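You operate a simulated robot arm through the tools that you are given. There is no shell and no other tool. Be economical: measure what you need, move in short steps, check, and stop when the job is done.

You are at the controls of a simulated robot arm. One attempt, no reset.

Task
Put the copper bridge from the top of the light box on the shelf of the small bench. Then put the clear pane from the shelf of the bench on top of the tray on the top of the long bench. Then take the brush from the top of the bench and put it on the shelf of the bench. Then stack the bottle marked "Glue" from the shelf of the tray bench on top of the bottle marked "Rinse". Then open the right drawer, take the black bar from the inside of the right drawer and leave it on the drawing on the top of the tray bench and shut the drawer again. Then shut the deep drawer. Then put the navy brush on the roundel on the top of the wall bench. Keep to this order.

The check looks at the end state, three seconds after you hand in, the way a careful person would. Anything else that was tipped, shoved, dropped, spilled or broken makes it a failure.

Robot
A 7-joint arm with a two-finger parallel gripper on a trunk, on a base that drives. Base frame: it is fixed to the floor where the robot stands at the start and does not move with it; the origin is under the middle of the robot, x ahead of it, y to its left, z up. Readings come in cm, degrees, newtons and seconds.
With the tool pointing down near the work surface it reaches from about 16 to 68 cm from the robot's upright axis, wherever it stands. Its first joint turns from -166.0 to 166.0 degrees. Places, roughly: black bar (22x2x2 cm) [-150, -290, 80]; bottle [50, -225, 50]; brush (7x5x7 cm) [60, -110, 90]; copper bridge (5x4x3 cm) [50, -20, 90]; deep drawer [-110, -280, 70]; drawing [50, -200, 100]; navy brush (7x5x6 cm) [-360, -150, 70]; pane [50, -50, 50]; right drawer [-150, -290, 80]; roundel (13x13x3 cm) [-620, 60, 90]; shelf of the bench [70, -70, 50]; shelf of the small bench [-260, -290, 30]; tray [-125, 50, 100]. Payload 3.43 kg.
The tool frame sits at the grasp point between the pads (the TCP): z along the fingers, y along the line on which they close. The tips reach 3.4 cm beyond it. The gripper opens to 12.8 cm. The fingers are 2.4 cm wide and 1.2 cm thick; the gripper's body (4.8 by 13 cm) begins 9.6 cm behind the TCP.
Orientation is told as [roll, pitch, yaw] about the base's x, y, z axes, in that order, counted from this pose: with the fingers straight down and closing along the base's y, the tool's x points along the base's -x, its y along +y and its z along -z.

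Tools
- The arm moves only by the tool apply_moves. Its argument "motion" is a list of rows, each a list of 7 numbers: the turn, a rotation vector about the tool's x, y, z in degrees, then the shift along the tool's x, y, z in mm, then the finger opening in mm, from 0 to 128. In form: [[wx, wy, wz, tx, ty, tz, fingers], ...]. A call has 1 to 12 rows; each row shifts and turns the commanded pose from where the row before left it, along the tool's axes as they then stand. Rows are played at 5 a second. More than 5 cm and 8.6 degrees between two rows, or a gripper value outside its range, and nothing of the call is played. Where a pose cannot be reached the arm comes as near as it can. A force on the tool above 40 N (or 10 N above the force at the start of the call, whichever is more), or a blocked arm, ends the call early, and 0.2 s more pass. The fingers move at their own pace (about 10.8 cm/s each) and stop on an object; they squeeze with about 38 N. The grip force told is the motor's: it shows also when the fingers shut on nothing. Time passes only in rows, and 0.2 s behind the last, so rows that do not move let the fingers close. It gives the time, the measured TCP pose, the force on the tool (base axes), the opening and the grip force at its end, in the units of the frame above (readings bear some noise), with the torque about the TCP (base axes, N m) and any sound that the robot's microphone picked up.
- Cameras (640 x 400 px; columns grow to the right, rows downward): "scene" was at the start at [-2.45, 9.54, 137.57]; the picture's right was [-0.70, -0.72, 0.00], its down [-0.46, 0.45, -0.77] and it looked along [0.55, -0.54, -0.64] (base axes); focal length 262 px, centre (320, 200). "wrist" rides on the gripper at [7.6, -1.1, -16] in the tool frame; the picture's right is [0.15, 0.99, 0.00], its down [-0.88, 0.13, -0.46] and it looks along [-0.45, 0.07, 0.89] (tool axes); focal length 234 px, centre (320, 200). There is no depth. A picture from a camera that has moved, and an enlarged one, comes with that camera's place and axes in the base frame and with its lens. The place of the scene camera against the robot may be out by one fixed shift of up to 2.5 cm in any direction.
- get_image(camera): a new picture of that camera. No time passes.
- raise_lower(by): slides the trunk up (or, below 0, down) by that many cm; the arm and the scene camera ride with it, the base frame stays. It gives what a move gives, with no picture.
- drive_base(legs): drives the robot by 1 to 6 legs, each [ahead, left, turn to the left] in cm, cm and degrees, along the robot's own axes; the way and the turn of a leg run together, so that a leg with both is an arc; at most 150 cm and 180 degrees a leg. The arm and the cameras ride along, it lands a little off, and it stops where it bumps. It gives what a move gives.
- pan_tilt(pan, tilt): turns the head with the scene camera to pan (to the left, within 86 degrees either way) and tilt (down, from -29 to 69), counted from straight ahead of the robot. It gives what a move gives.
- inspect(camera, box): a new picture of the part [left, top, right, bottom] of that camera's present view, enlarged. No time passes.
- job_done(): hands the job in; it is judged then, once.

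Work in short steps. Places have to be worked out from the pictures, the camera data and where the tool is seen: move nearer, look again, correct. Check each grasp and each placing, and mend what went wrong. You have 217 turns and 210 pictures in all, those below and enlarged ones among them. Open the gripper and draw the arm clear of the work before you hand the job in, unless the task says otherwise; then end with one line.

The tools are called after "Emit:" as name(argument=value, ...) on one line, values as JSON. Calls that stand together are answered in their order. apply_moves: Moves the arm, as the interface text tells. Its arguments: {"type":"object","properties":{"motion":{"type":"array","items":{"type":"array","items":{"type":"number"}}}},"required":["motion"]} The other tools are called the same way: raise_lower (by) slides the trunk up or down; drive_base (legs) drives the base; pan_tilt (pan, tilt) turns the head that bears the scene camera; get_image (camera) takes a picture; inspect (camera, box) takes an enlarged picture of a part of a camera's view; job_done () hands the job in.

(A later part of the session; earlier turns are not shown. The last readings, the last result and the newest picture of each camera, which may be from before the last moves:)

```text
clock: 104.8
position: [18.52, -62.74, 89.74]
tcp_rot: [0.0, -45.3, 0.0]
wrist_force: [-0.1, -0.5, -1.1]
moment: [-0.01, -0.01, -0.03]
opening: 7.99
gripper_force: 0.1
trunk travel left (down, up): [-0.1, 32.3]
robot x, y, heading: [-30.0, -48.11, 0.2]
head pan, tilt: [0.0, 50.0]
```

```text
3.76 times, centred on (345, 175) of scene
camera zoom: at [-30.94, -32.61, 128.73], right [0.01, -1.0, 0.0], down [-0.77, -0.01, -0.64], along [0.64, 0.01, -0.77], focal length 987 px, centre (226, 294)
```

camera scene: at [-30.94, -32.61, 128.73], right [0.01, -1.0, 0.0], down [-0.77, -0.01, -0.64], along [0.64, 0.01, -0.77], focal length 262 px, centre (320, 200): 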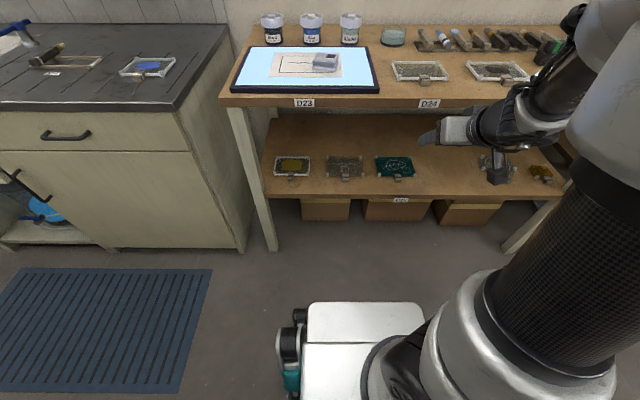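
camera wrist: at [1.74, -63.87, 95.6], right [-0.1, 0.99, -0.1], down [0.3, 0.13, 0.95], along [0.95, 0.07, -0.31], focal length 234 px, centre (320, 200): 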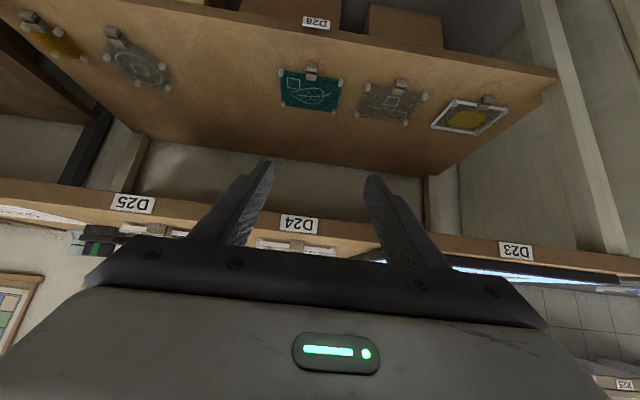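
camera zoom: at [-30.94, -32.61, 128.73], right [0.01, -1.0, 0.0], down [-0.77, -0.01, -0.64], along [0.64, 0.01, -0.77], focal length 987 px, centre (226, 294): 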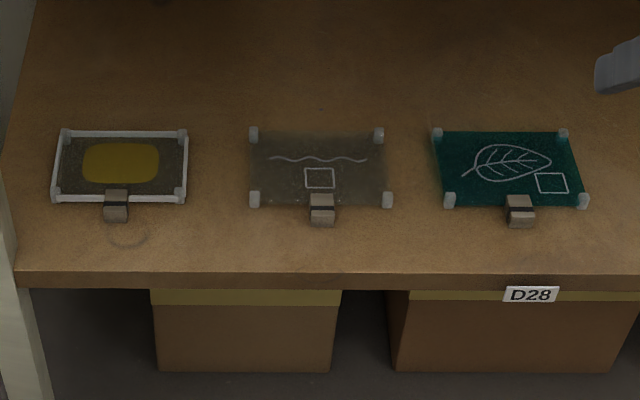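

The rectangular clear pane with the squiggle (at ≈[50,-44,50]) is the one; it has a wooden clip at the front near [43.5,-45]. I shift left, lower the arm, drive in a bit and look.

Emit:
drive_base(legs=[[0, 17.5, -0.3]])

Emit:
apply_moves(motion=[[0, 0, 0, 33, 0, 33, 80], [0, 0, 0, 33, 0, 33, 80], [0, 0, 0, 33, 0, 33, 80], [0, 0, 0, 33, 0, 33, 80], [0, 0, 0, 33, 0, 33, 80], [0, 0, 0, 33, 0, 33, 80], [0, 0, 0, 0, 0, 0, 80]])

Emit:
drive_base(legs=[[14, 0, 0]])

Emit:
get_image(camera="wrist")

Emit:
get_image(camera="scene")

```text
clock: 107.1
position: [18.34, -45.67, 89.77]
tcp_rot: [-0.1, -45.3, -0.4]
wrist_force: [-0.5, 0.4, 1.2]
moment: [-0.01, 0.0, 0.04]
opening: 8.0
gripper_force: 0.1
trunk travel left (down, up): [-0.1, 32.3]
robot x, y, heading: [-29.94, -30.86, 0.0]
head pan, tilt: [0.0, 50.0]
```

```text
clock: 108.7
position: [18.32, -45.57, 61.8]
tcp_rot: [-0.1, -45.4, -0.4]
wrist_force: [-0.1, 0.4, 0.1]
moment: [0.01, 0.02, 0.0]
opening: 8.01
gripper_force: 0.0
trunk travel left (down, up): [-0.1, 32.3]
robot x, y, heading: [-29.92, -30.68, 0.1]
head pan, tilt: [0.0, 50.0]
```

```text
clock: 110.0
position: [32.36, -45.49, 61.75]
tcp_rot: [0.1, -45.2, -0.3]
wrist_force: [-0.7, -0.1, -0.1]
moment: [0.0, -0.03, -0.03]
opening: 7.97
gripper_force: 0.0
trunk travel left (down, up): [-0.1, 32.3]
robot x, y, heading: [-16.13, -30.27, 0.1]
head pan, tilt: [0.0, 50.0]
```

```text
172 pictures are left
camera wrist: at [15.57, -46.57, 67.67], right [-0.1, 0.99, -0.1], down [0.3, 0.13, 0.95], along [0.95, 0.06, -0.31], focal length 234 px, centre (320, 200)
```

wrist: 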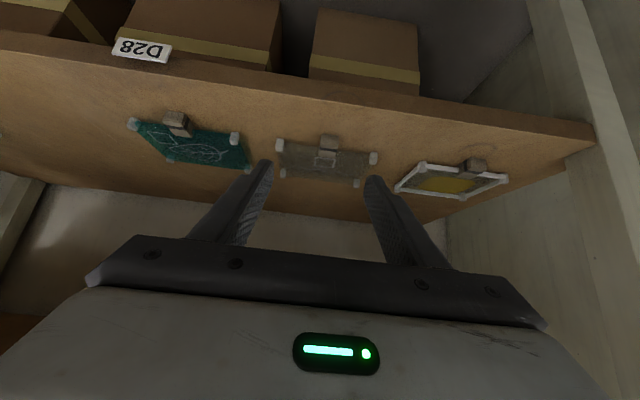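

```text
171 pictures are left
camera scene: at [-17.03, -15.12, 128.73], right [0.0, -1.0, 0.0], down [-0.77, 0.0, -0.64], along [0.64, 0.0, -0.77], focal length 262 px, centre (320, 200)
```

scene: 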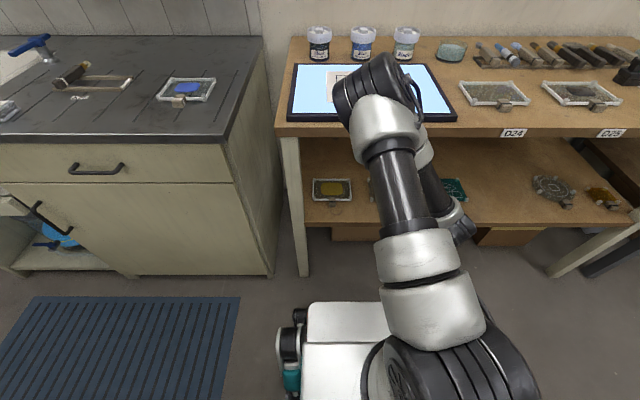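

Triangulated clip at ≈[44.9,-44.4,50]. I move nearer and zoom.

Emit:
apply_moves(motion=[[0, 0, 0, -9, 4, 31, 80], [0, 0, 0, -9, 4, 31, 80], [0, 0, 0, -9, 2, 31, 80], [0, 0, 0, 0, 0, 0, 80]])

Emit:
inspect(camera="wrist", box=[220, 60, 420, 200])

```text
clock: 111.0
position: [41.0, -44.5, 57.18]
tcp_rot: [0.0, -45.2, -0.5]
wrist_force: [0.0, 0.3, 0.2]
moment: [0.01, 0.02, -0.01]
opening: 8.0
gripper_force: 0.1
trunk travel left (down, up): [-0.1, 32.3]
robot x, y, heading: [-15.74, -30.78, 0.0]
head pan, tilt: [0.0, 50.0]
```

```text
2.86 times, centred on (320, 130) of wrist
camera zoom: at [24.21, -45.62, 63.06], right [-0.1, 0.99, -0.1], down [0.3, 0.13, 0.95], along [0.95, 0.06, -0.31], focal length 669 px, centre (320, 400)
```

zoom: 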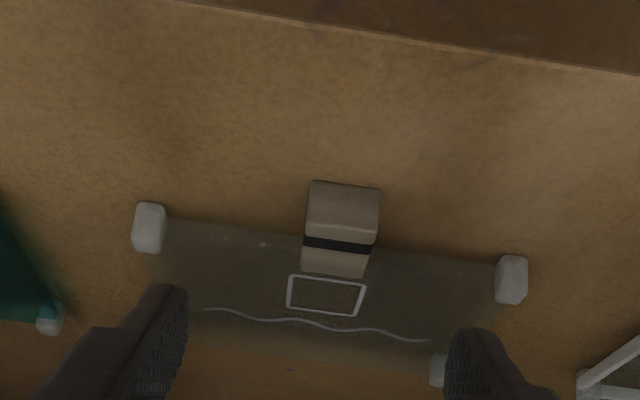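

Clip spans x≈43.6–46.4, z≈48.7–51 on shelf z≈48.7. I bring the fingers around it.

Emit:
apply_moves(motion=[[0, 0, 0, 9, 1, 20, 60], [0, 0, 0, 8, 1, 20, 60], [0, 0, 0, 0, 0, 0, 60]])

Emit:
inspect(camera="wrist", box=[240, 100, 400, 200])

```text
clock: 111.8
position: [42.59, -44.4, 53.08]
tcp_rot: [0.0, -45.2, -0.4]
wrist_force: [-0.5, -1.0, -0.9]
moment: [-0.01, 0.0, -0.01]
opening: 6.02
gripper_force: 0.1
trunk travel left (down, up): [-0.1, 32.3]
robot x, y, heading: [-16.29, -30.6, 0.6]
head pan, tilt: [0.0, 50.0]
```

```text
4.00 times, centred on (320, 150) of wrist
camera zoom: at [25.79, -45.39, 59.04], right [-0.1, 0.99, -0.1], down [0.3, 0.13, 0.95], along [0.95, 0.06, -0.31], focal length 937 px, centre (320, 400)
```

zoom: 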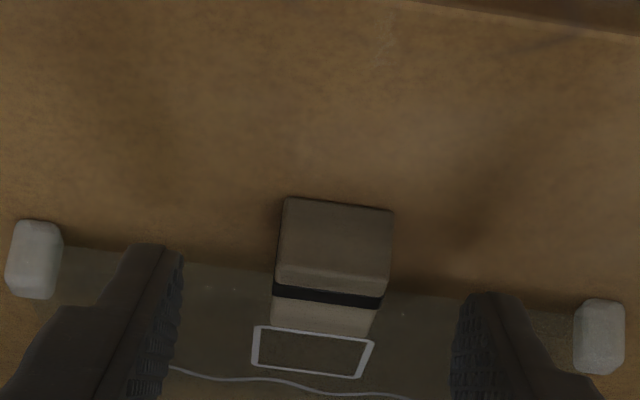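

Refined: clip front at x≈44.7, z 48–50. I advance ~16 mm along the tool and look before closing.

Emit:
apply_moves(motion=[[0, 0, 0, -1, 1, 8, 60], [0, 0, 0, -1, 1, 8, 60], [0, 0, 0, 0, 0, 0, 60]])

Emit:
inspect(camera="wrist", box=[240, 100, 400, 200])

```text
clock: 112.6
position: [43.87, -44.2, 52.21]
tcp_rot: [0.0, -45.3, -0.4]
wrist_force: [0.5, -0.4, 0.0]
moment: [-0.02, 0.03, -0.01]
opening: 6.0
gripper_force: 0.1
trunk travel left (down, up): [-0.1, 32.3]
robot x, y, heading: [-16.46, -30.59, 0.2]
head pan, tilt: [0.0, 50.0]
```

```text
4.00 times, centred on (320, 150) of wrist
camera zoom: at [27.0, -45.18, 58.05], right [-0.1, 0.99, -0.1], down [0.3, 0.13, 0.95], along [0.95, 0.06, -0.31], focal length 937 px, centre (320, 400)
```

zoom: 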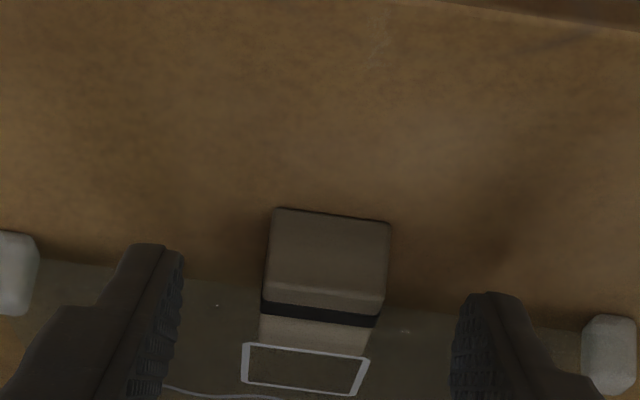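

Slightly further in, then close.

Emit:
apply_moves(motion=[[0, 0, 0, -4, 1, 5, 60], [0, 0, 0, 0, 0, 0, 15], [0, 0, 0, 0, 0, 0, 15], [0, 0, 0, 0, 0, 0, 15], [0, 0, 0, 0, 0, 0, 15]])

Emit:
inspect(camera="wrist", box=[240, 100, 400, 200])

```text
clock: 113.8
position: [44.47, -44.11, 52.18]
tcp_rot: [0.1, -45.3, -0.4]
wrist_force: [0.2, 0.0, -0.2]
moment: [-0.02, -0.29, -0.03]
opening: 2.54
gripper_force: 38.4
trunk travel left (down, up): [-0.1, 32.3]
robot x, y, heading: [-16.08, -30.41, -0.0]
head pan, tilt: [0.0, 50.0]
```

```text
4.00 times, centred on (320, 150) of wrist
camera zoom: at [27.69, -45.12, 57.97], right [-0.1, 0.99, -0.1], down [0.3, 0.13, 0.95], along [0.95, 0.06, -0.31], focal length 937 px, centre (320, 400)
```

zoom: 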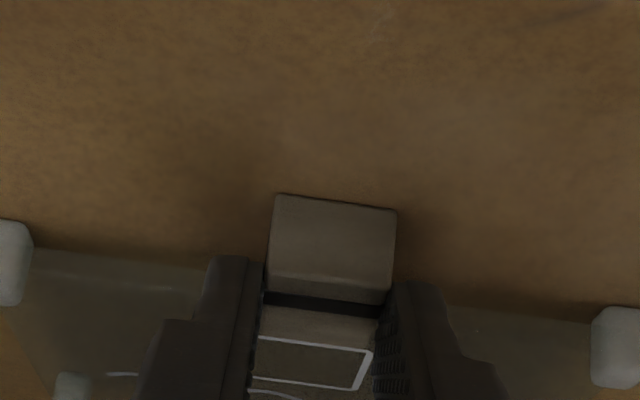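

Gripped at 2.5 cm. Lift a little and check.

Emit:
apply_moves(motion=[[0, 0, 0, -7, 0, -7, 15], [0, 0, 0, -14, 0, -14, 15], [0, 0, 0, 0, 0, 0, 15]])

Emit:
get_image(camera="wrist")

```text
clock: 114.6
position: [44.54, -44.26, 55.06]
tcp_rot: [0.0, -45.2, -0.3]
wrist_force: [-0.6, -0.7, -2.5]
moment: [-0.02, 0.15, 0.01]
opening: 2.52
gripper_force: 37.6
trunk travel left (down, up): [-0.1, 32.3]
robot x, y, heading: [-16.01, -31.13, 0.4]
head pan, tilt: [0.0, 50.0]
```

```text
166 pictures are left
camera wrist: at [27.7, -45.17, 60.9], right [-0.1, 0.99, -0.1], down [0.3, 0.13, 0.95], along [0.95, 0.06, -0.31], focal length 234 px, centre (320, 200)
```

wrist: 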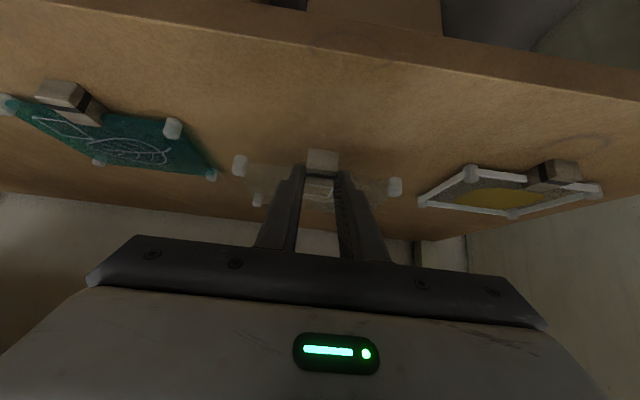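

Holding, ~0.25 kg. I lift a bit more, retract and back out of the shelf.

Emit:
apply_moves(motion=[[0, 0, 0, -30, 0, -30, 15], [0, 0, 0, 28, 0, -28, 15], [0, 0, 0, 28, 0, -28, 15], [0, 0, 0, 28, 0, -28, 15], [0, 0, 0, 0, 0, 0, 15]])

Emit:
drive_base(legs=[[-27, 0, 0]])

Emit:
get_image(camera="scene")

Emit:
get_image(camera="wrist")

```text
clock: 115.8
position: [32.25, -44.05, 59.11]
tcp_rot: [-0.1, -45.3, -0.3]
wrist_force: [0.1, 0.8, -2.2]
moment: [0.0, 0.12, 0.03]
opening: 2.54
gripper_force: 38.6
trunk travel left (down, up): [-0.1, 32.3]
robot x, y, heading: [-15.91, -30.65, 0.3]
head pan, tilt: [0.0, 50.0]
```

```text
clock: 117.7
position: [5.63, -43.94, 59.06]
tcp_rot: [0.0, -45.2, -0.1]
wrist_force: [-0.7, -0.8, -2.6]
moment: [0.0, 0.14, 0.01]
opening: 2.52
gripper_force: 38.1
trunk travel left (down, up): [-0.1, 32.3]
robot x, y, heading: [-43.05, -30.76, 0.4]
head pan, tilt: [0.0, 50.0]
```

```text
165 pictures are left
camera scene: at [-43.95, -15.25, 128.73], right [0.01, -1.0, 0.0], down [-0.77, -0.01, -0.64], along [0.64, 0.0, -0.77], focal length 262 px, centre (320, 200)
```

scene: 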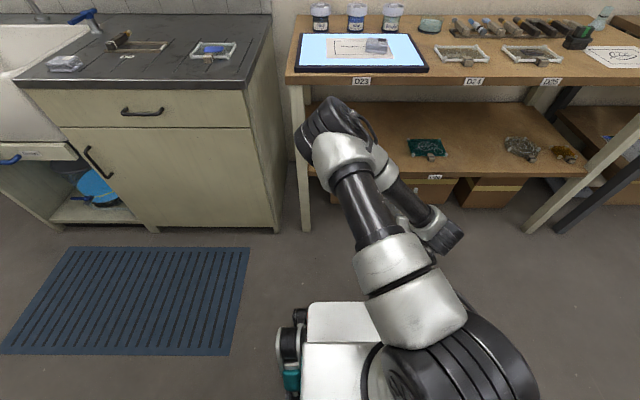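

```text
164 pictures are left
camera wrist: at [-11.22, -45.09, 64.99], right [-0.1, 0.99, -0.1], down [0.3, 0.13, 0.95], along [0.95, 0.06, -0.31], focal length 234 px, centre (320, 200)
```

wrist: 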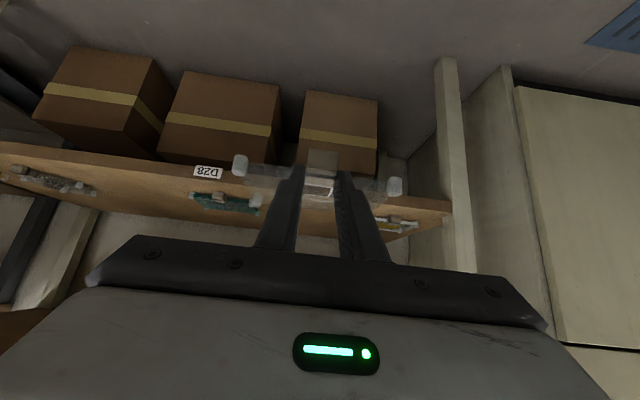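

Raise trunk and arm, then turn to face +y and look left at the long bench.

Emit:
raise_lower(by=27)

Emit:
apply_moves(motion=[[0, 0, 0, -34, 0, -34, 15], [0, 0, 0, -34, 0, -34, 15], [0, 0, 0, -34, 0, -34, 15], [0, 0, 0, -34, 0, -34, 15], [0, 0, 0, -34, 0, -34, 15], [0, 0, 0, -34, 0, -34, 15], [0, 0, 0, 0, 0, 0, 15]])

Emit:
drive_base(legs=[[0, 0, 90]])

Emit:
pan_tilt(pan=70, tilt=40)

Emit:
get_image(camera="scene")

Emit:
pan_tilt(pan=30, tilt=35)

Emit:
get_image(camera="scene")

```text
clock: 120.5
position: [5.53, -43.99, 86.02]
tcp_rot: [-0.1, -45.2, -0.1]
wrist_force: [-1.1, 0.4, -1.2]
moment: [-0.04, 0.15, -0.01]
opening: 2.52
gripper_force: 37.9
trunk travel left (down, up): [-27.1, 5.3]
robot x, y, heading: [-42.97, -30.72, 0.8]
head pan, tilt: [0.0, 50.0]
```

```text
clock: 122.1
position: [5.29, -43.73, 114.9]
tcp_rot: [0.1, -45.3, -0.2]
wrist_force: [0.6, 0.1, -1.2]
moment: [-0.03, 0.16, 0.01]
opening: 2.52
gripper_force: 38.3
trunk travel left (down, up): [-27.1, 5.3]
robot x, y, heading: [-42.99, -30.62, 0.4]
head pan, tilt: [0.0, 50.0]
```

```text
clock: 126.4
position: [-29.95, 17.56, 114.9]
tcp_rot: [0.0, -45.2, 89.8]
wrist_force: [0.1, 0.7, -1.5]
moment: [-0.16, -0.01, 0.0]
opening: 2.54
gripper_force: 38.3
trunk travel left (down, up): [-27.1, 5.3]
robot x, y, heading: [-42.92, -30.93, 90.2]
head pan, tilt: [0.0, 50.0]
```

```text
clock: 127.8
position: [-29.97, 17.42, 114.85]
tcp_rot: [-0.1, -45.2, 89.8]
wrist_force: [0.0, -0.2, -2.4]
moment: [-0.12, -0.03, -0.01]
opening: 2.52
gripper_force: 37.8
trunk travel left (down, up): [-27.1, 5.3]
robot x, y, heading: [-43.15, -30.94, 90.2]
head pan, tilt: [70.0, 40.0]
```

```text
163 pictures are left
camera scene: at [-64.53, -35.4, 157.15], right [0.34, 0.94, 0.0], down [0.6, -0.22, -0.77], along [-0.72, 0.26, -0.64], focal length 262 px, centre (320, 200)
```

scene: 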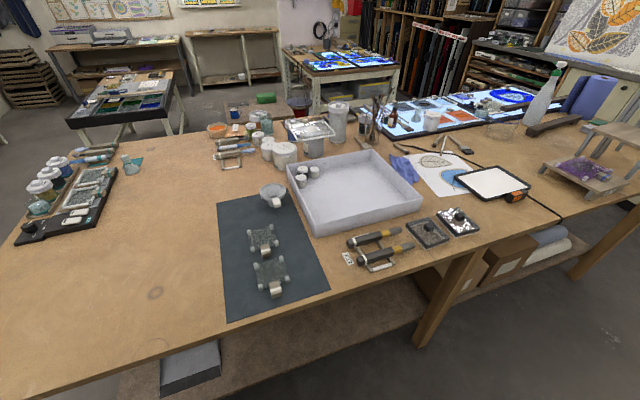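

```text
clock: 128.9
position: [-29.85, 17.61, 114.98]
tcp_rot: [0.0, -45.1, 89.7]
wrist_force: [-0.3, 0.6, -1.8]
moment: [-0.15, -0.03, 0.03]
opening: 2.52
gripper_force: 37.9
trunk travel left (down, up): [-27.1, 5.3]
robot x, y, heading: [-42.92, -30.73, 90.2]
head pan, tilt: [30.0, 35.0]
```

```text
162 pictures are left
camera scene: at [-60.97, -30.68, 157.91], right [0.86, 0.5, 0.0], down [0.29, -0.5, -0.82], along [-0.41, 0.71, -0.57], focal length 262 px, centre (320, 200)
```

scene: 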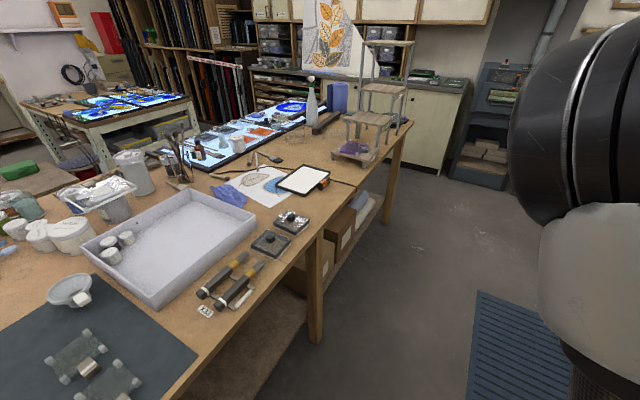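

I zoom in on candidates for the tray around [-125,50].

Emit:
inspect(camera="scene", box=[180, 130, 360, 250])

Emit:
inspect(camera="scene", box=[60, 150, 300, 320])

```text
3.33 times, centred on (270, 190) of scene
camera zoom: at [-60.97, -30.68, 157.91], right [0.86, 0.5, 0.0], down [0.29, -0.5, -0.82], along [-0.41, 0.71, -0.57], focal length 874 px, centre (487, 233)
```

zoom: 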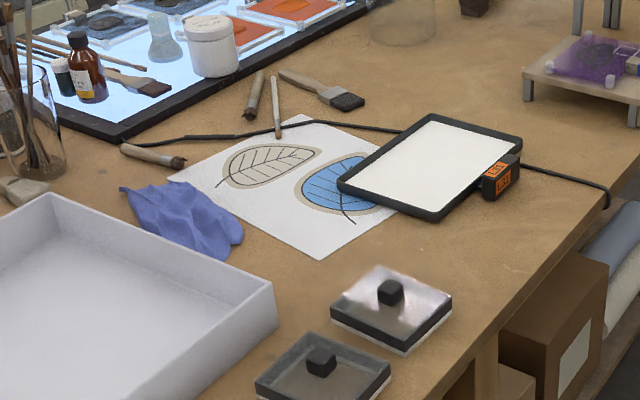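

```text
2.35 times, centred on (180, 235) of scene
camera zoom: at [-60.97, -30.68, 157.91], right [0.86, 0.5, 0.0], down [0.29, -0.5, -0.82], along [-0.41, 0.71, -0.57], focal length 617 px, centre (649, 118)
```

zoom: 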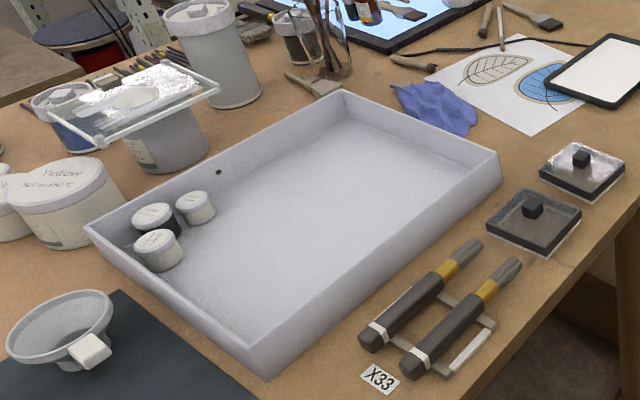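

The white-surfaced, black-framed tray with the orange display sits near [-118,52]. I drive up beside it and turn to face it.

Emit:
drive_base(legs=[[63, 0, 0], [0, 0, 90]])

Emit:
pan_tilt(pan=-5, tilt=45)

Emit:
get_image(camera="scene")

Emit:
get_image(camera="wrist")

```text
clock: 136.3
position: [-91.1, 47.7, 114.87]
tcp_rot: [0.0, -45.2, 178.7]
wrist_force: [-0.3, -0.5, -1.4]
moment: [0.03, -0.14, -0.02]
opening: 2.53
gripper_force: 38.1
trunk travel left (down, up): [-27.1, 5.3]
robot x, y, heading: [-43.32, 33.43, 179.1]
head pan, tilt: [30.0, 35.0]
```

```text
clock: 137.3
position: [-91.19, 47.76, 114.99]
tcp_rot: [0.0, -45.1, 178.7]
wrist_force: [0.2, -0.2, -1.6]
moment: [0.03, -0.16, 0.0]
opening: 2.53
gripper_force: 37.9
trunk travel left (down, up): [-27.1, 5.3]
robot x, y, heading: [-42.9, 33.69, 178.9]
head pan, tilt: [-5.0, 45.0]
```

```text
159 pictures are left
camera scene: at [-41.99, 21.84, 156.43], right [0.1, 0.99, 0.0], down [0.7, -0.07, -0.71], along [-0.7, 0.07, -0.71], focal length 262 px, centre (320, 200)
```

scene: 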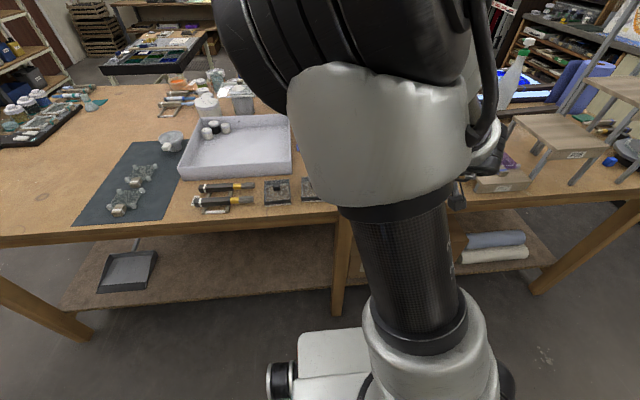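

```text
158 pictures are left
camera wrist: at [-74.5, 48.38, 120.78], right [0.08, -0.99, -0.1], down [-0.3, -0.12, 0.95], along [-0.95, -0.04, -0.31], focal length 234 px, centre (320, 200)
```

wrist: 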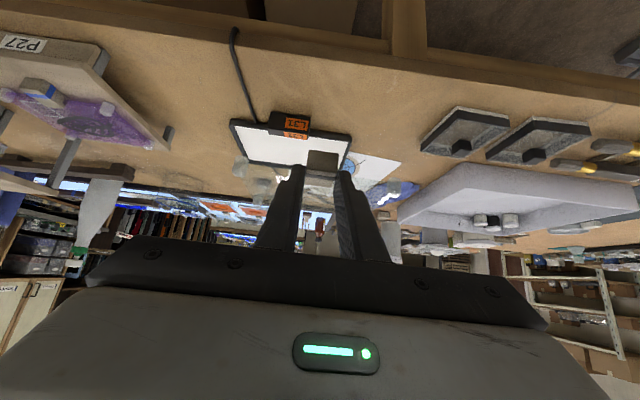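

Good view of the tray under the gripper; zoom.

Emit:
inspect(camera="wrist", box=[190, 60, 430, 210])

```text
2.67 times, centred on (310, 135) of wrist
camera zoom: at [-74.5, 48.38, 120.78], right [0.08, -0.99, -0.1], down [-0.3, -0.12, 0.95], along [-0.95, -0.04, -0.31], focal length 624 px, centre (347, 373)
```

zoom: 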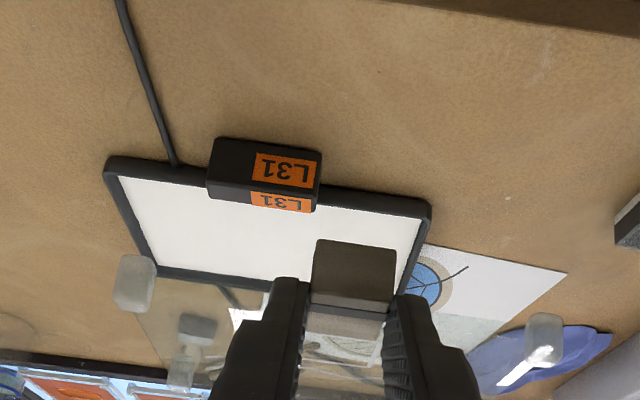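

The tray spans about x -110…-124, y 43…64, with the L31 controller box on its near edge (back at x≈-110). I drive a bit closer, shift the arm to y≈53 and look down again from nearer.

Emit:
drive_base(legs=[[4, 0, 1.1]])

Emit:
apply_moves(motion=[[0, 0, 0, -10, -35, 0, 15], [0, 0, 0, -10, -30, 0, 15], [0, 0, 0, 0, 0, 0, 15]])

Emit:
inspect(camera="wrist", box=[190, 60, 430, 210])

Emit:
pan_tilt(pan=-30, tilt=45)

Emit:
get_image(camera="scene")

```text
clock: 138.2
position: [-95.19, 46.77, 114.86]
tcp_rot: [0.0, -45.1, 179.7]
wrist_force: [0.4, 0.0, -1.5]
moment: [-0.01, -0.15, 0.01]
opening: 2.54
gripper_force: 37.9
trunk travel left (down, up): [-27.1, 5.3]
robot x, y, heading: [-47.51, 33.8, -179.9]
head pan, tilt: [-5.0, 45.0]
```

```text
clock: 139.0
position: [-96.87, 53.45, 116.33]
tcp_rot: [-0.1, -45.2, 179.8]
wrist_force: [-0.3, 0.7, -1.5]
moment: [-0.02, -0.13, 0.0]
opening: 2.53
gripper_force: 38.0
trunk travel left (down, up): [-27.1, 5.3]
robot x, y, heading: [-47.21, 33.78, -179.7]
head pan, tilt: [-5.0, 45.0]
```

```text
2.67 times, centred on (310, 135) of wrist
camera zoom: at [-80.22, 54.41, 122.19], right [0.1, -0.99, -0.1], down [-0.3, -0.13, 0.95], along [-0.95, -0.06, -0.31], focal length 624 px, centre (347, 373)
```

zoom: 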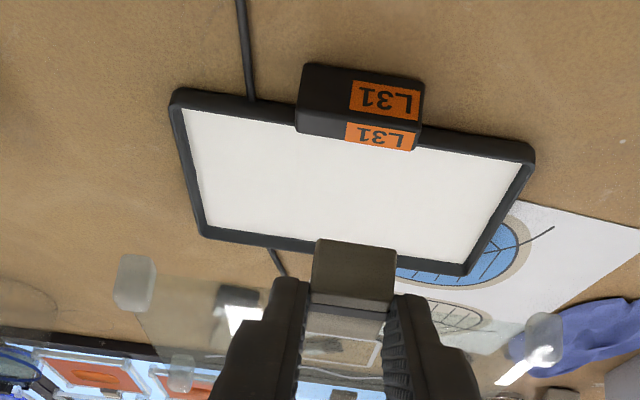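

```text
clock: 139.9
position: [-96.83, 53.42, 116.36]
tcp_rot: [-0.2, -45.1, 179.8]
wrist_force: [0.0, 0.1, -1.2]
moment: [-0.04, -0.14, 0.03]
opening: 2.54
gripper_force: 37.9
trunk travel left (down, up): [-27.1, 5.3]
robot x, y, heading: [-46.83, 33.77, -179.7]
head pan, tilt: [-30.0, 45.0]
```

```text
155 pictures are left
camera scene: at [-44.62, 25.24, 156.42], right [0.5, 0.87, 0.0], down [0.61, -0.35, -0.71], along [-0.61, 0.35, -0.71], focal length 262 px, centre (320, 200)
```

scene: 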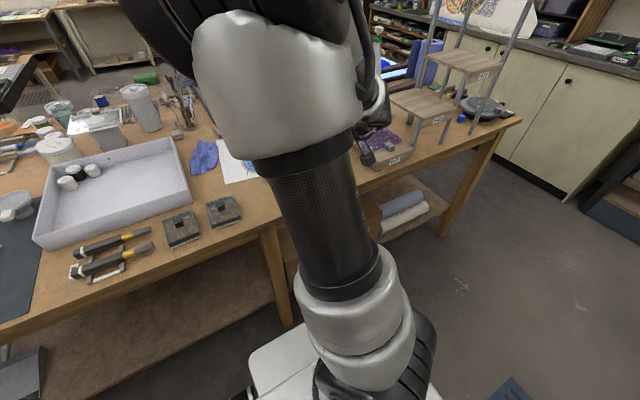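

Refined: tray rim z≈95.4, x -112.4…-129.5, y 42…65; controller top ≈97.4 at x≥-112.2. Target TCP ≈[-113.5,53.4,99]. First move above it.

Emit:
apply_moves(motion=[[0, 0, 0, -29, 0, 29, 15], [0, 0, 0, -29, 0, 29, 15], [0, 0, 0, -29, 0, 29, 15], [0, 0, 0, -29, 0, 29, 15], [0, 0, 0, 32, 0, 32, 15], [0, 0, 0, 32, 0, 32, 15], [0, 0, 0, 0, 0, 0, 15]])

Emit:
inspect(camera="wrist", box=[190, 60, 430, 210])

Emit:
get_image(camera="scene")

```text
clock: 141.5
position: [-113.14, 53.39, 107.1]
tcp_rot: [-0.2, -45.2, 179.7]
wrist_force: [-0.8, 0.6, -1.1]
moment: [-0.02, -0.13, 0.01]
opening: 2.53
gripper_force: 38.2
trunk travel left (down, up): [-27.1, 5.3]
robot x, y, heading: [-47.02, 34.0, -179.8]
head pan, tilt: [-30.0, 45.0]
```

```text
2.67 times, centred on (310, 135) of wrist
camera zoom: at [-96.57, 54.42, 113.07], right [0.1, -0.99, -0.1], down [-0.3, -0.13, 0.95], along [-0.95, -0.06, -0.31], focal length 624 px, centre (347, 373)
```

zoom: 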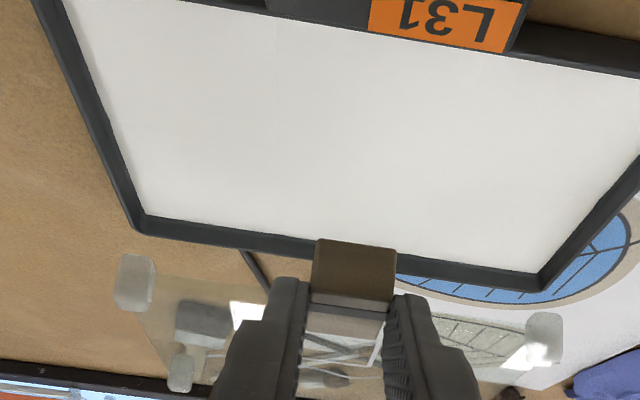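

```text
153 pictures are left
camera scene: at [-44.63, 25.26, 156.43], right [0.5, 0.87, 0.0], down [0.61, -0.35, -0.71], along [-0.61, 0.35, -0.71], focal length 262 px, centre (320, 200)
```

scene: 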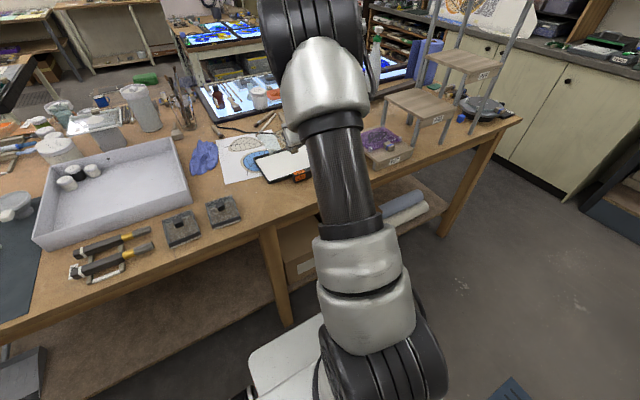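

Aligned. I lower to z≈101, then step down to contact.

Emit:
apply_moves(motion=[[0, 0, 0, 20, 1, 24, 15], [0, 0, 0, 20, 0, 22, 15], [0, 0, 0, 0, 0, 0, 15]])

Emit:
apply_moves(motion=[[0, 0, 0, 6, 0, 6, 15], [0, 0, 0, 0, 0, 0, 15]])

Emit:
inspect(camera="wrist", box=[190, 60, 430, 210])

```text
clock: 142.3
position: [-113.66, 53.37, 101.28]
tcp_rot: [0.0, -45.3, 179.8]
wrist_force: [0.2, 0.1, -2.5]
moment: [-0.03, -0.16, -0.01]
opening: 2.53
gripper_force: 37.9
trunk travel left (down, up): [-27.1, 5.3]
robot x, y, heading: [-47.16, 33.8, -179.6]
head pan, tilt: [-30.0, 45.0]
```

```text
clock: 142.9
position: [-113.59, 53.41, 100.46]
tcp_rot: [0.0, -45.2, 179.7]
wrist_force: [1.0, -0.2, -1.1]
moment: [0.01, -0.12, 0.01]
opening: 2.51
gripper_force: 37.6
trunk travel left (down, up): [-27.1, 5.3]
robot x, y, heading: [-47.01, 33.57, -179.8]
head pan, tilt: [-30.0, 45.0]
```

```text
2.67 times, centred on (310, 135) of wrist
camera zoom: at [-96.97, 54.33, 106.34], right [0.1, -0.99, -0.1], down [-0.3, -0.13, 0.95], along [-0.95, -0.06, -0.31], focal length 624 px, centre (347, 373)
```

zoom: 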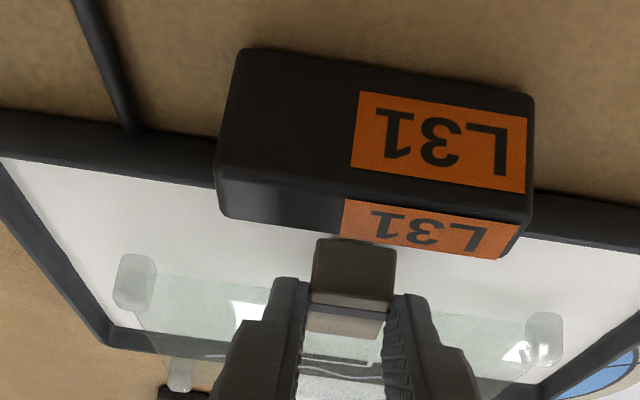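

Looks right: clip is just behind the controller. Continue down in small steps.

Emit:
apply_moves(motion=[[0, 0, 0, 5, 0, 5, 15], [0, 0, 0, 0, 0, 0, 15]])

Emit:
apply_moves(motion=[[0, 0, 0, 3, 0, 3, 15], [0, 0, 0, 0, 0, 0, 15]])

Emit:
apply_moves(motion=[[0, 0, 0, 3, 0, 3, 15], [0, 0, 0, 0, 0, 0, 15]])

Emit:
inspect(camera="wrist", box=[190, 60, 430, 210])

```text
clock: 143.5
position: [-113.67, 53.41, 99.94]
tcp_rot: [-0.1, -45.5, 179.8]
wrist_force: [-2.4, 1.0, 8.4]
moment: [-0.01, 1.26, 0.0]
opening: 2.58
gripper_force: 37.8
trunk travel left (down, up): [-27.1, 5.3]
robot x, y, heading: [-46.93, 33.68, -179.7]
head pan, tilt: [-30.0, 45.0]
```

```text
clock: 144.1
position: [-113.55, 53.4, 99.53]
tcp_rot: [-0.1, -45.6, 179.9]
wrist_force: [-2.5, 0.6, 18.8]
moment: [-0.08, 0.57, -0.05]
opening: 2.53
gripper_force: 37.6
trunk travel left (down, up): [-27.1, 5.3]
robot x, y, heading: [-46.97, 33.91, -179.7]
head pan, tilt: [-30.0, 45.0]
```

```text
clock: 144.7
position: [-113.39, 53.2, 98.68]
tcp_rot: [0.0, -45.0, 179.9]
wrist_force: [2.2, -0.9, 8.5]
moment: [-0.13, -0.01, 0.06]
opening: 2.54
gripper_force: 37.7
trunk travel left (down, up): [-27.1, 5.3]
robot x, y, heading: [-47.06, 33.64, -180.0]
head pan, tilt: [-30.0, 45.0]
```

```text
2.67 times, centred on (310, 135) of wrist
camera zoom: at [-96.78, 54.28, 104.71], right [0.1, -0.99, -0.1], down [-0.3, -0.13, 0.94], along [-0.95, -0.06, -0.31], focal length 624 px, centre (347, 373)
```

zoom: 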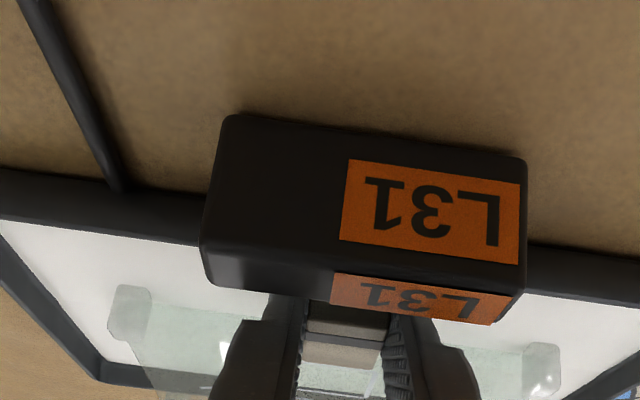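

The pane is down on the tray (8 N). Check from the scene camera before releasing.

Emit:
inspect(camera="scene", box=[220, 100, 400, 220])

Emit:
apply_moves(motion=[[0, 0, 0, 0, 0, 0, 35], [0, 0, 0, 0, 0, 0, 50], [0, 0, 0, 0, 0, -15, 50], [0, 0, 0, 0, 0, -40, 50], [0, 0, 0, 0, 0, -45, 50], [0, 0, 0, 0, 0, -45, 50], [0, 0, 0, 0, 0, 0, 50]])

Emit:
get_image(camera="wrist")

```text
3.33 times, centred on (310, 160) of scene
camera zoom: at [-44.49, 25.21, 156.4], right [0.5, 0.87, 0.0], down [0.61, -0.35, -0.71], along [-0.61, 0.35, -0.71], focal length 874 px, centre (353, 333)
```

zoom: 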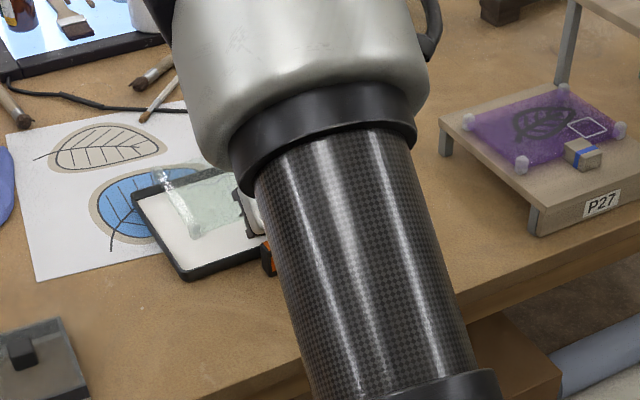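

```text
clock: 146.3
position: [-103.08, 53.46, 109.0]
tcp_rot: [-0.1, -45.2, 179.8]
wrist_force: [0.2, -0.3, 0.8]
moment: [0.02, 0.01, -0.01]
opening: 5.0
gripper_force: 0.1
trunk travel left (down, up): [-27.1, 5.3]
robot x, y, heading: [-46.98, 33.58, -179.8]
head pan, tilt: [-30.0, 45.0]
```

```text
149 pictures are left
camera wrist: at [-86.54, 54.39, 114.82], right [0.1, -0.99, -0.1], down [-0.3, -0.13, 0.95], along [-0.95, -0.06, -0.31], focal length 234 px, centre (320, 200)
```

wrist: 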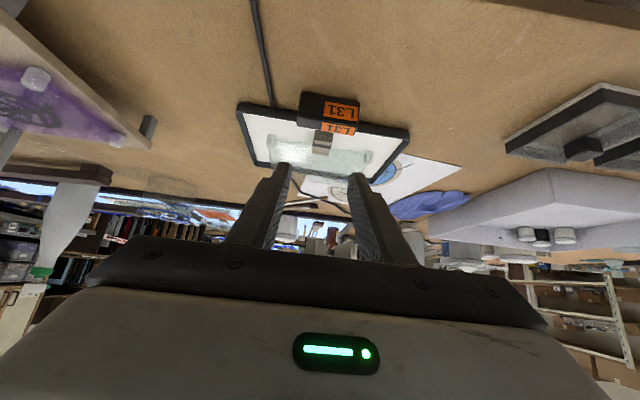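

Let me retract more and inspect the pane on the tray.

Emit:
apply_moves(motion=[[0, 0, 0, -10, 0, -40, 50], [0, 0, 0, -10, 0, -40, 50], [0, 0, 0, 0, 0, 0, 50]])

Emit:
inspect(camera="wrist", box=[220, 80, 420, 200])

Emit:
inspect(camera="scene", box=[220, 100, 400, 220])

```text
clock: 147.1
position: [-98.88, 53.32, 116.11]
tcp_rot: [0.0, -45.2, 179.8]
wrist_force: [0.1, 0.3, 0.4]
moment: [0.0, 0.01, 0.0]
opening: 4.99
gripper_force: 0.1
trunk travel left (down, up): [-27.1, 5.3]
robot x, y, heading: [-46.96, 33.84, -179.6]
head pan, tilt: [-30.0, 45.0]
```

```text
3.20 times, centred on (320, 140) of wrist
camera zoom: at [-82.34, 54.35, 121.97], right [0.1, -0.99, -0.1], down [-0.3, -0.13, 0.95], along [-0.95, -0.06, -0.31], focal length 749 px, centre (320, 392)
```

zoom: 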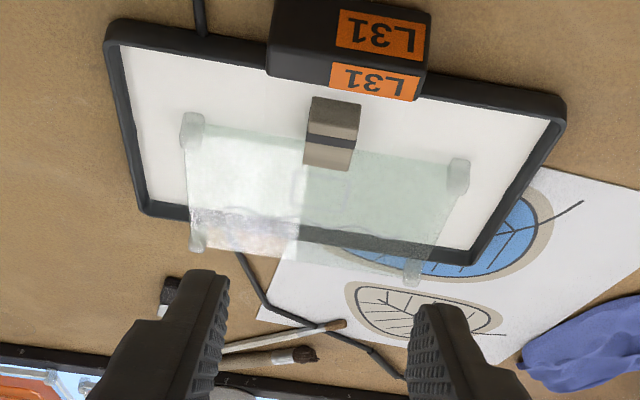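

```text
3.33 times, centred on (310, 160) of scene
camera zoom: at [-44.59, 25.24, 156.42], right [0.5, 0.87, 0.0], down [0.61, -0.35, -0.71], along [-0.61, 0.35, -0.71], focal length 874 px, centre (353, 333)
```

zoom: 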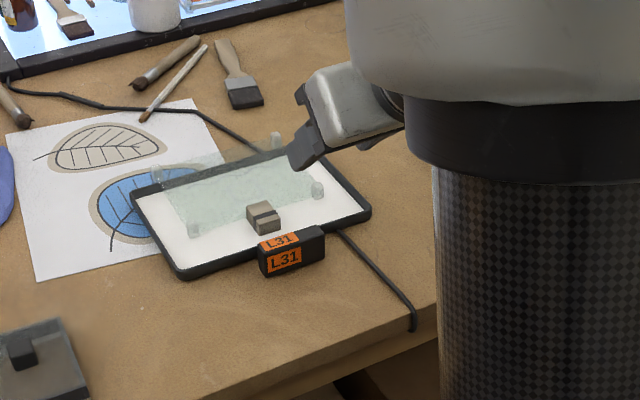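

Emit:
inspect(camera="scene", box=[250, 130, 330, 190])

Emit:
inspect(camera="wrist", box=[260, 100, 370, 170])

```text
6.67 times, centred on (290, 160) of scene
camera zoom: at [-44.59, 25.24, 156.42], right [0.5, 0.87, 0.0], down [0.61, -0.35, -0.71], along [-0.61, 0.35, -0.71], focal length 1748 px, centre (520, 467)
```

zoom: 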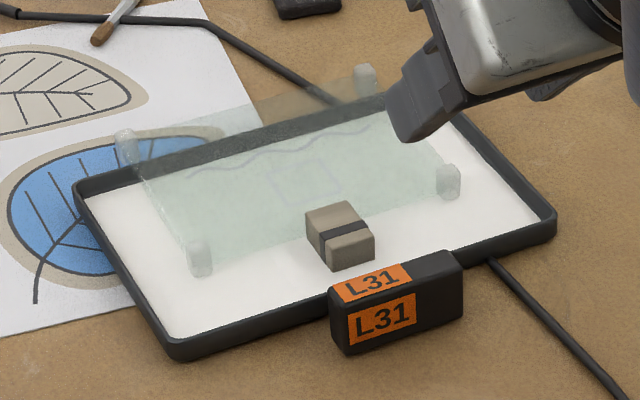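

```text
5.71 times, centred on (315, 135) of wrist
camera zoom: at [-82.34, 54.35, 121.97], right [0.1, -0.99, -0.1], down [-0.3, -0.13, 0.95], along [-0.95, -0.06, -0.31], focal length 1338 px, centre (349, 571)
```

zoom: 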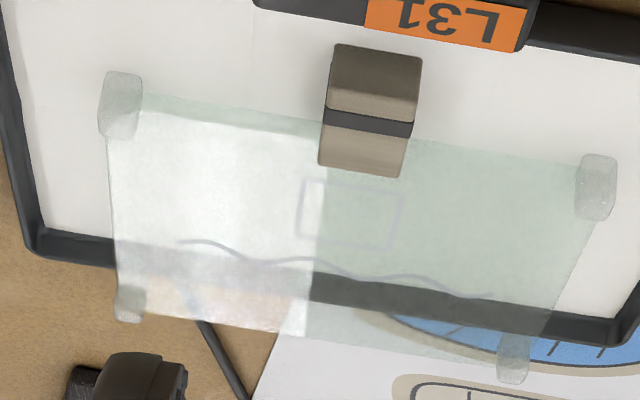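

The rear feet hang past the far rim, so the pane needs to come ~1.5 cm closer. I re-grasp the clip a little higher, so the fingers clear the controller.

Emit:
apply_moves(motion=[[0, 0, 0, 4, 0, 48, 50], [0, 0, 0, 4, 0, 48, 50], [0, 0, 0, 3, 1, 48, 50], [0, 0, 0, 0, 0, 40, 50], [0, 0, 0, 0, 0, 0, 50]])

Emit:
inspect(camera="wrist", box=[190, 80, 430, 230])

```text
clock: 148.3
position: [-111.43, 53.39, 102.06]
tcp_rot: [0.1, -45.2, 179.7]
wrist_force: [0.2, 0.3, -0.8]
moment: [0.01, 0.0, 0.03]
opening: 5.0
gripper_force: 0.1
trunk travel left (down, up): [-27.1, 5.3]
robot x, y, heading: [-46.94, 33.9, -179.6]
head pan, tilt: [-30.0, 45.0]
```

```text
2.67 times, centred on (310, 155) of wrist
camera zoom: at [-94.82, 54.32, 108.07], right [0.1, -0.99, -0.1], down [-0.3, -0.13, 0.95], along [-0.95, -0.06, -0.31], focal length 624 px, centre (347, 320)
```

zoom: 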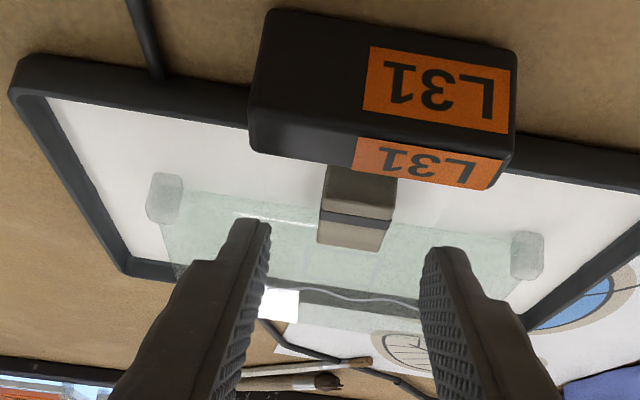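

Emit:
apply_moves(motion=[[0, 0, 0, 0, 0, 18, 50], [0, 0, 0, 0, -1, 16, 50], [0, 0, 0, 0, 0, 0, 50], [0, 0, 0, 0, 0, 0, 15], [0, 0, 0, 0, 0, 0, 15], [0, 0, 0, 0, 0, 0, 15]])

Emit:
inspect(camera="wrist", box=[190, 80, 430, 230])

```text
clock: 149.7
position: [-113.71, 53.27, 99.98]
tcp_rot: [-0.1, -45.2, 179.7]
wrist_force: [-0.4, -0.1, -0.1]
moment: [0.02, 0.14, -0.01]
opening: 2.54
gripper_force: 37.9
trunk travel left (down, up): [-27.1, 5.3]
robot x, y, heading: [-46.98, 34.1, -180.1]
head pan, tilt: [-30.0, 45.0]
```

```text
2.67 times, centred on (310, 155) of wrist
camera zoom: at [-97.12, 54.36, 105.87], right [0.1, -0.99, -0.1], down [-0.3, -0.13, 0.95], along [-0.95, -0.06, -0.31], focal length 624 px, centre (347, 320)
```

zoom: 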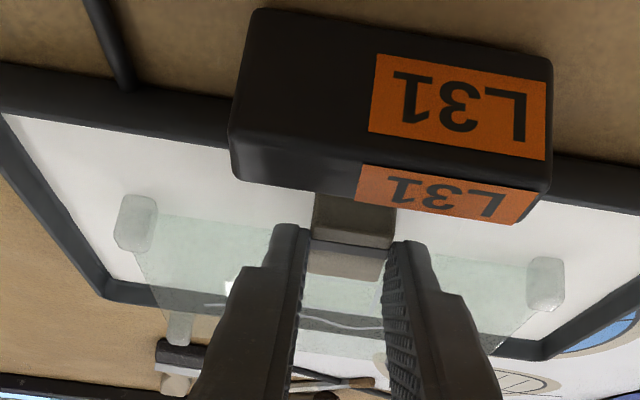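

Gripped. Lift 2.5 cm and pull back 1.5 cm, look.

Emit:
apply_moves(motion=[[0, 0, 0, -8, 0, -8, 15], [0, 0, 0, -10, 0, -10, 15], [0, 0, 0, 11, 0, -11, 15], [0, 0, 0, 0, 0, 0, 15]])

Emit:
inspect(camera="wrist", box=[190, 80, 430, 230])

Emit:
inspect(camera="scene", box=[220, 100, 400, 220])

```text
clock: 150.7
position: [-112.17, 53.38, 102.58]
tcp_rot: [0.0, -45.3, 179.6]
wrist_force: [0.4, 0.0, -1.9]
moment: [0.04, -0.14, 0.03]
opening: 2.51
gripper_force: 38.1
trunk travel left (down, up): [-27.1, 5.3]
robot x, y, heading: [-46.86, 33.55, -179.4]
head pan, tilt: [-30.0, 45.0]
```

```text
2.67 times, centred on (310, 155) of wrist
camera zoom: at [-95.55, 54.37, 108.36], right [0.1, -0.99, -0.1], down [-0.3, -0.13, 0.95], along [-0.95, -0.06, -0.31], focal length 624 px, centre (347, 320)
```

zoom: 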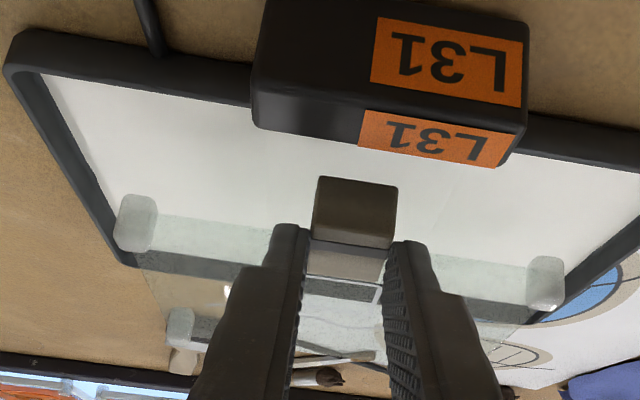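

```text
3.33 times, centred on (310, 160) of scene
camera zoom: at [-44.61, 25.25, 156.42], right [0.5, 0.87, 0.0], down [0.61, -0.35, -0.71], along [-0.61, 0.35, -0.71], focal length 874 px, centre (353, 333)
```

zoom: 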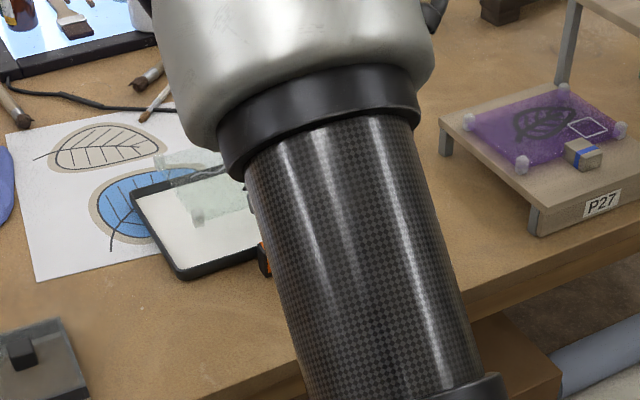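

I pull 0.6 cm closer still (about 3 mm gap to the controller) and lower in small steps.

Emit:
apply_moves(motion=[[0, 0, 0, 4, 0, -4, 15], [0, 0, 0, 8, 0, 8, 15], [0, 0, 0, 0, 0, 0, 15]])

Emit:
inspect(camera="wrist", box=[190, 80, 430, 230])

```text
clock: 151.5
position: [-111.54, 53.29, 101.38]
tcp_rot: [-0.1, -45.2, 179.9]
wrist_force: [-0.3, 0.5, -1.8]
moment: [0.0, -0.13, 0.02]
opening: 2.52
gripper_force: 38.3
trunk travel left (down, up): [-27.1, 5.3]
robot x, y, heading: [-46.66, 33.56, -179.4]
head pan, tilt: [-30.0, 45.0]
```

```text
2.67 times, centred on (310, 155) of wrist
camera zoom: at [-95.02, 54.32, 107.17], right [0.1, -0.99, -0.1], down [-0.3, -0.13, 0.95], along [-0.95, -0.06, -0.31], focal length 624 px, centre (347, 320)
```

zoom: 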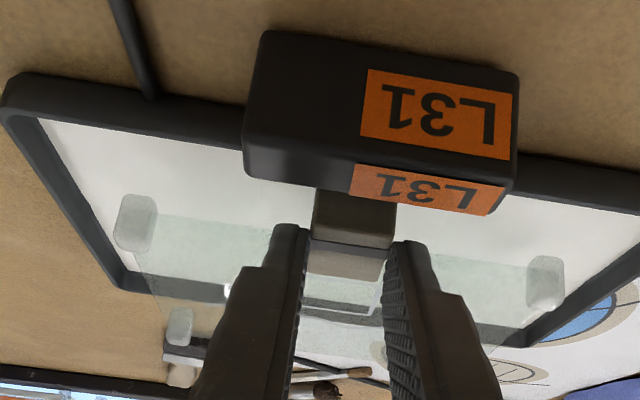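

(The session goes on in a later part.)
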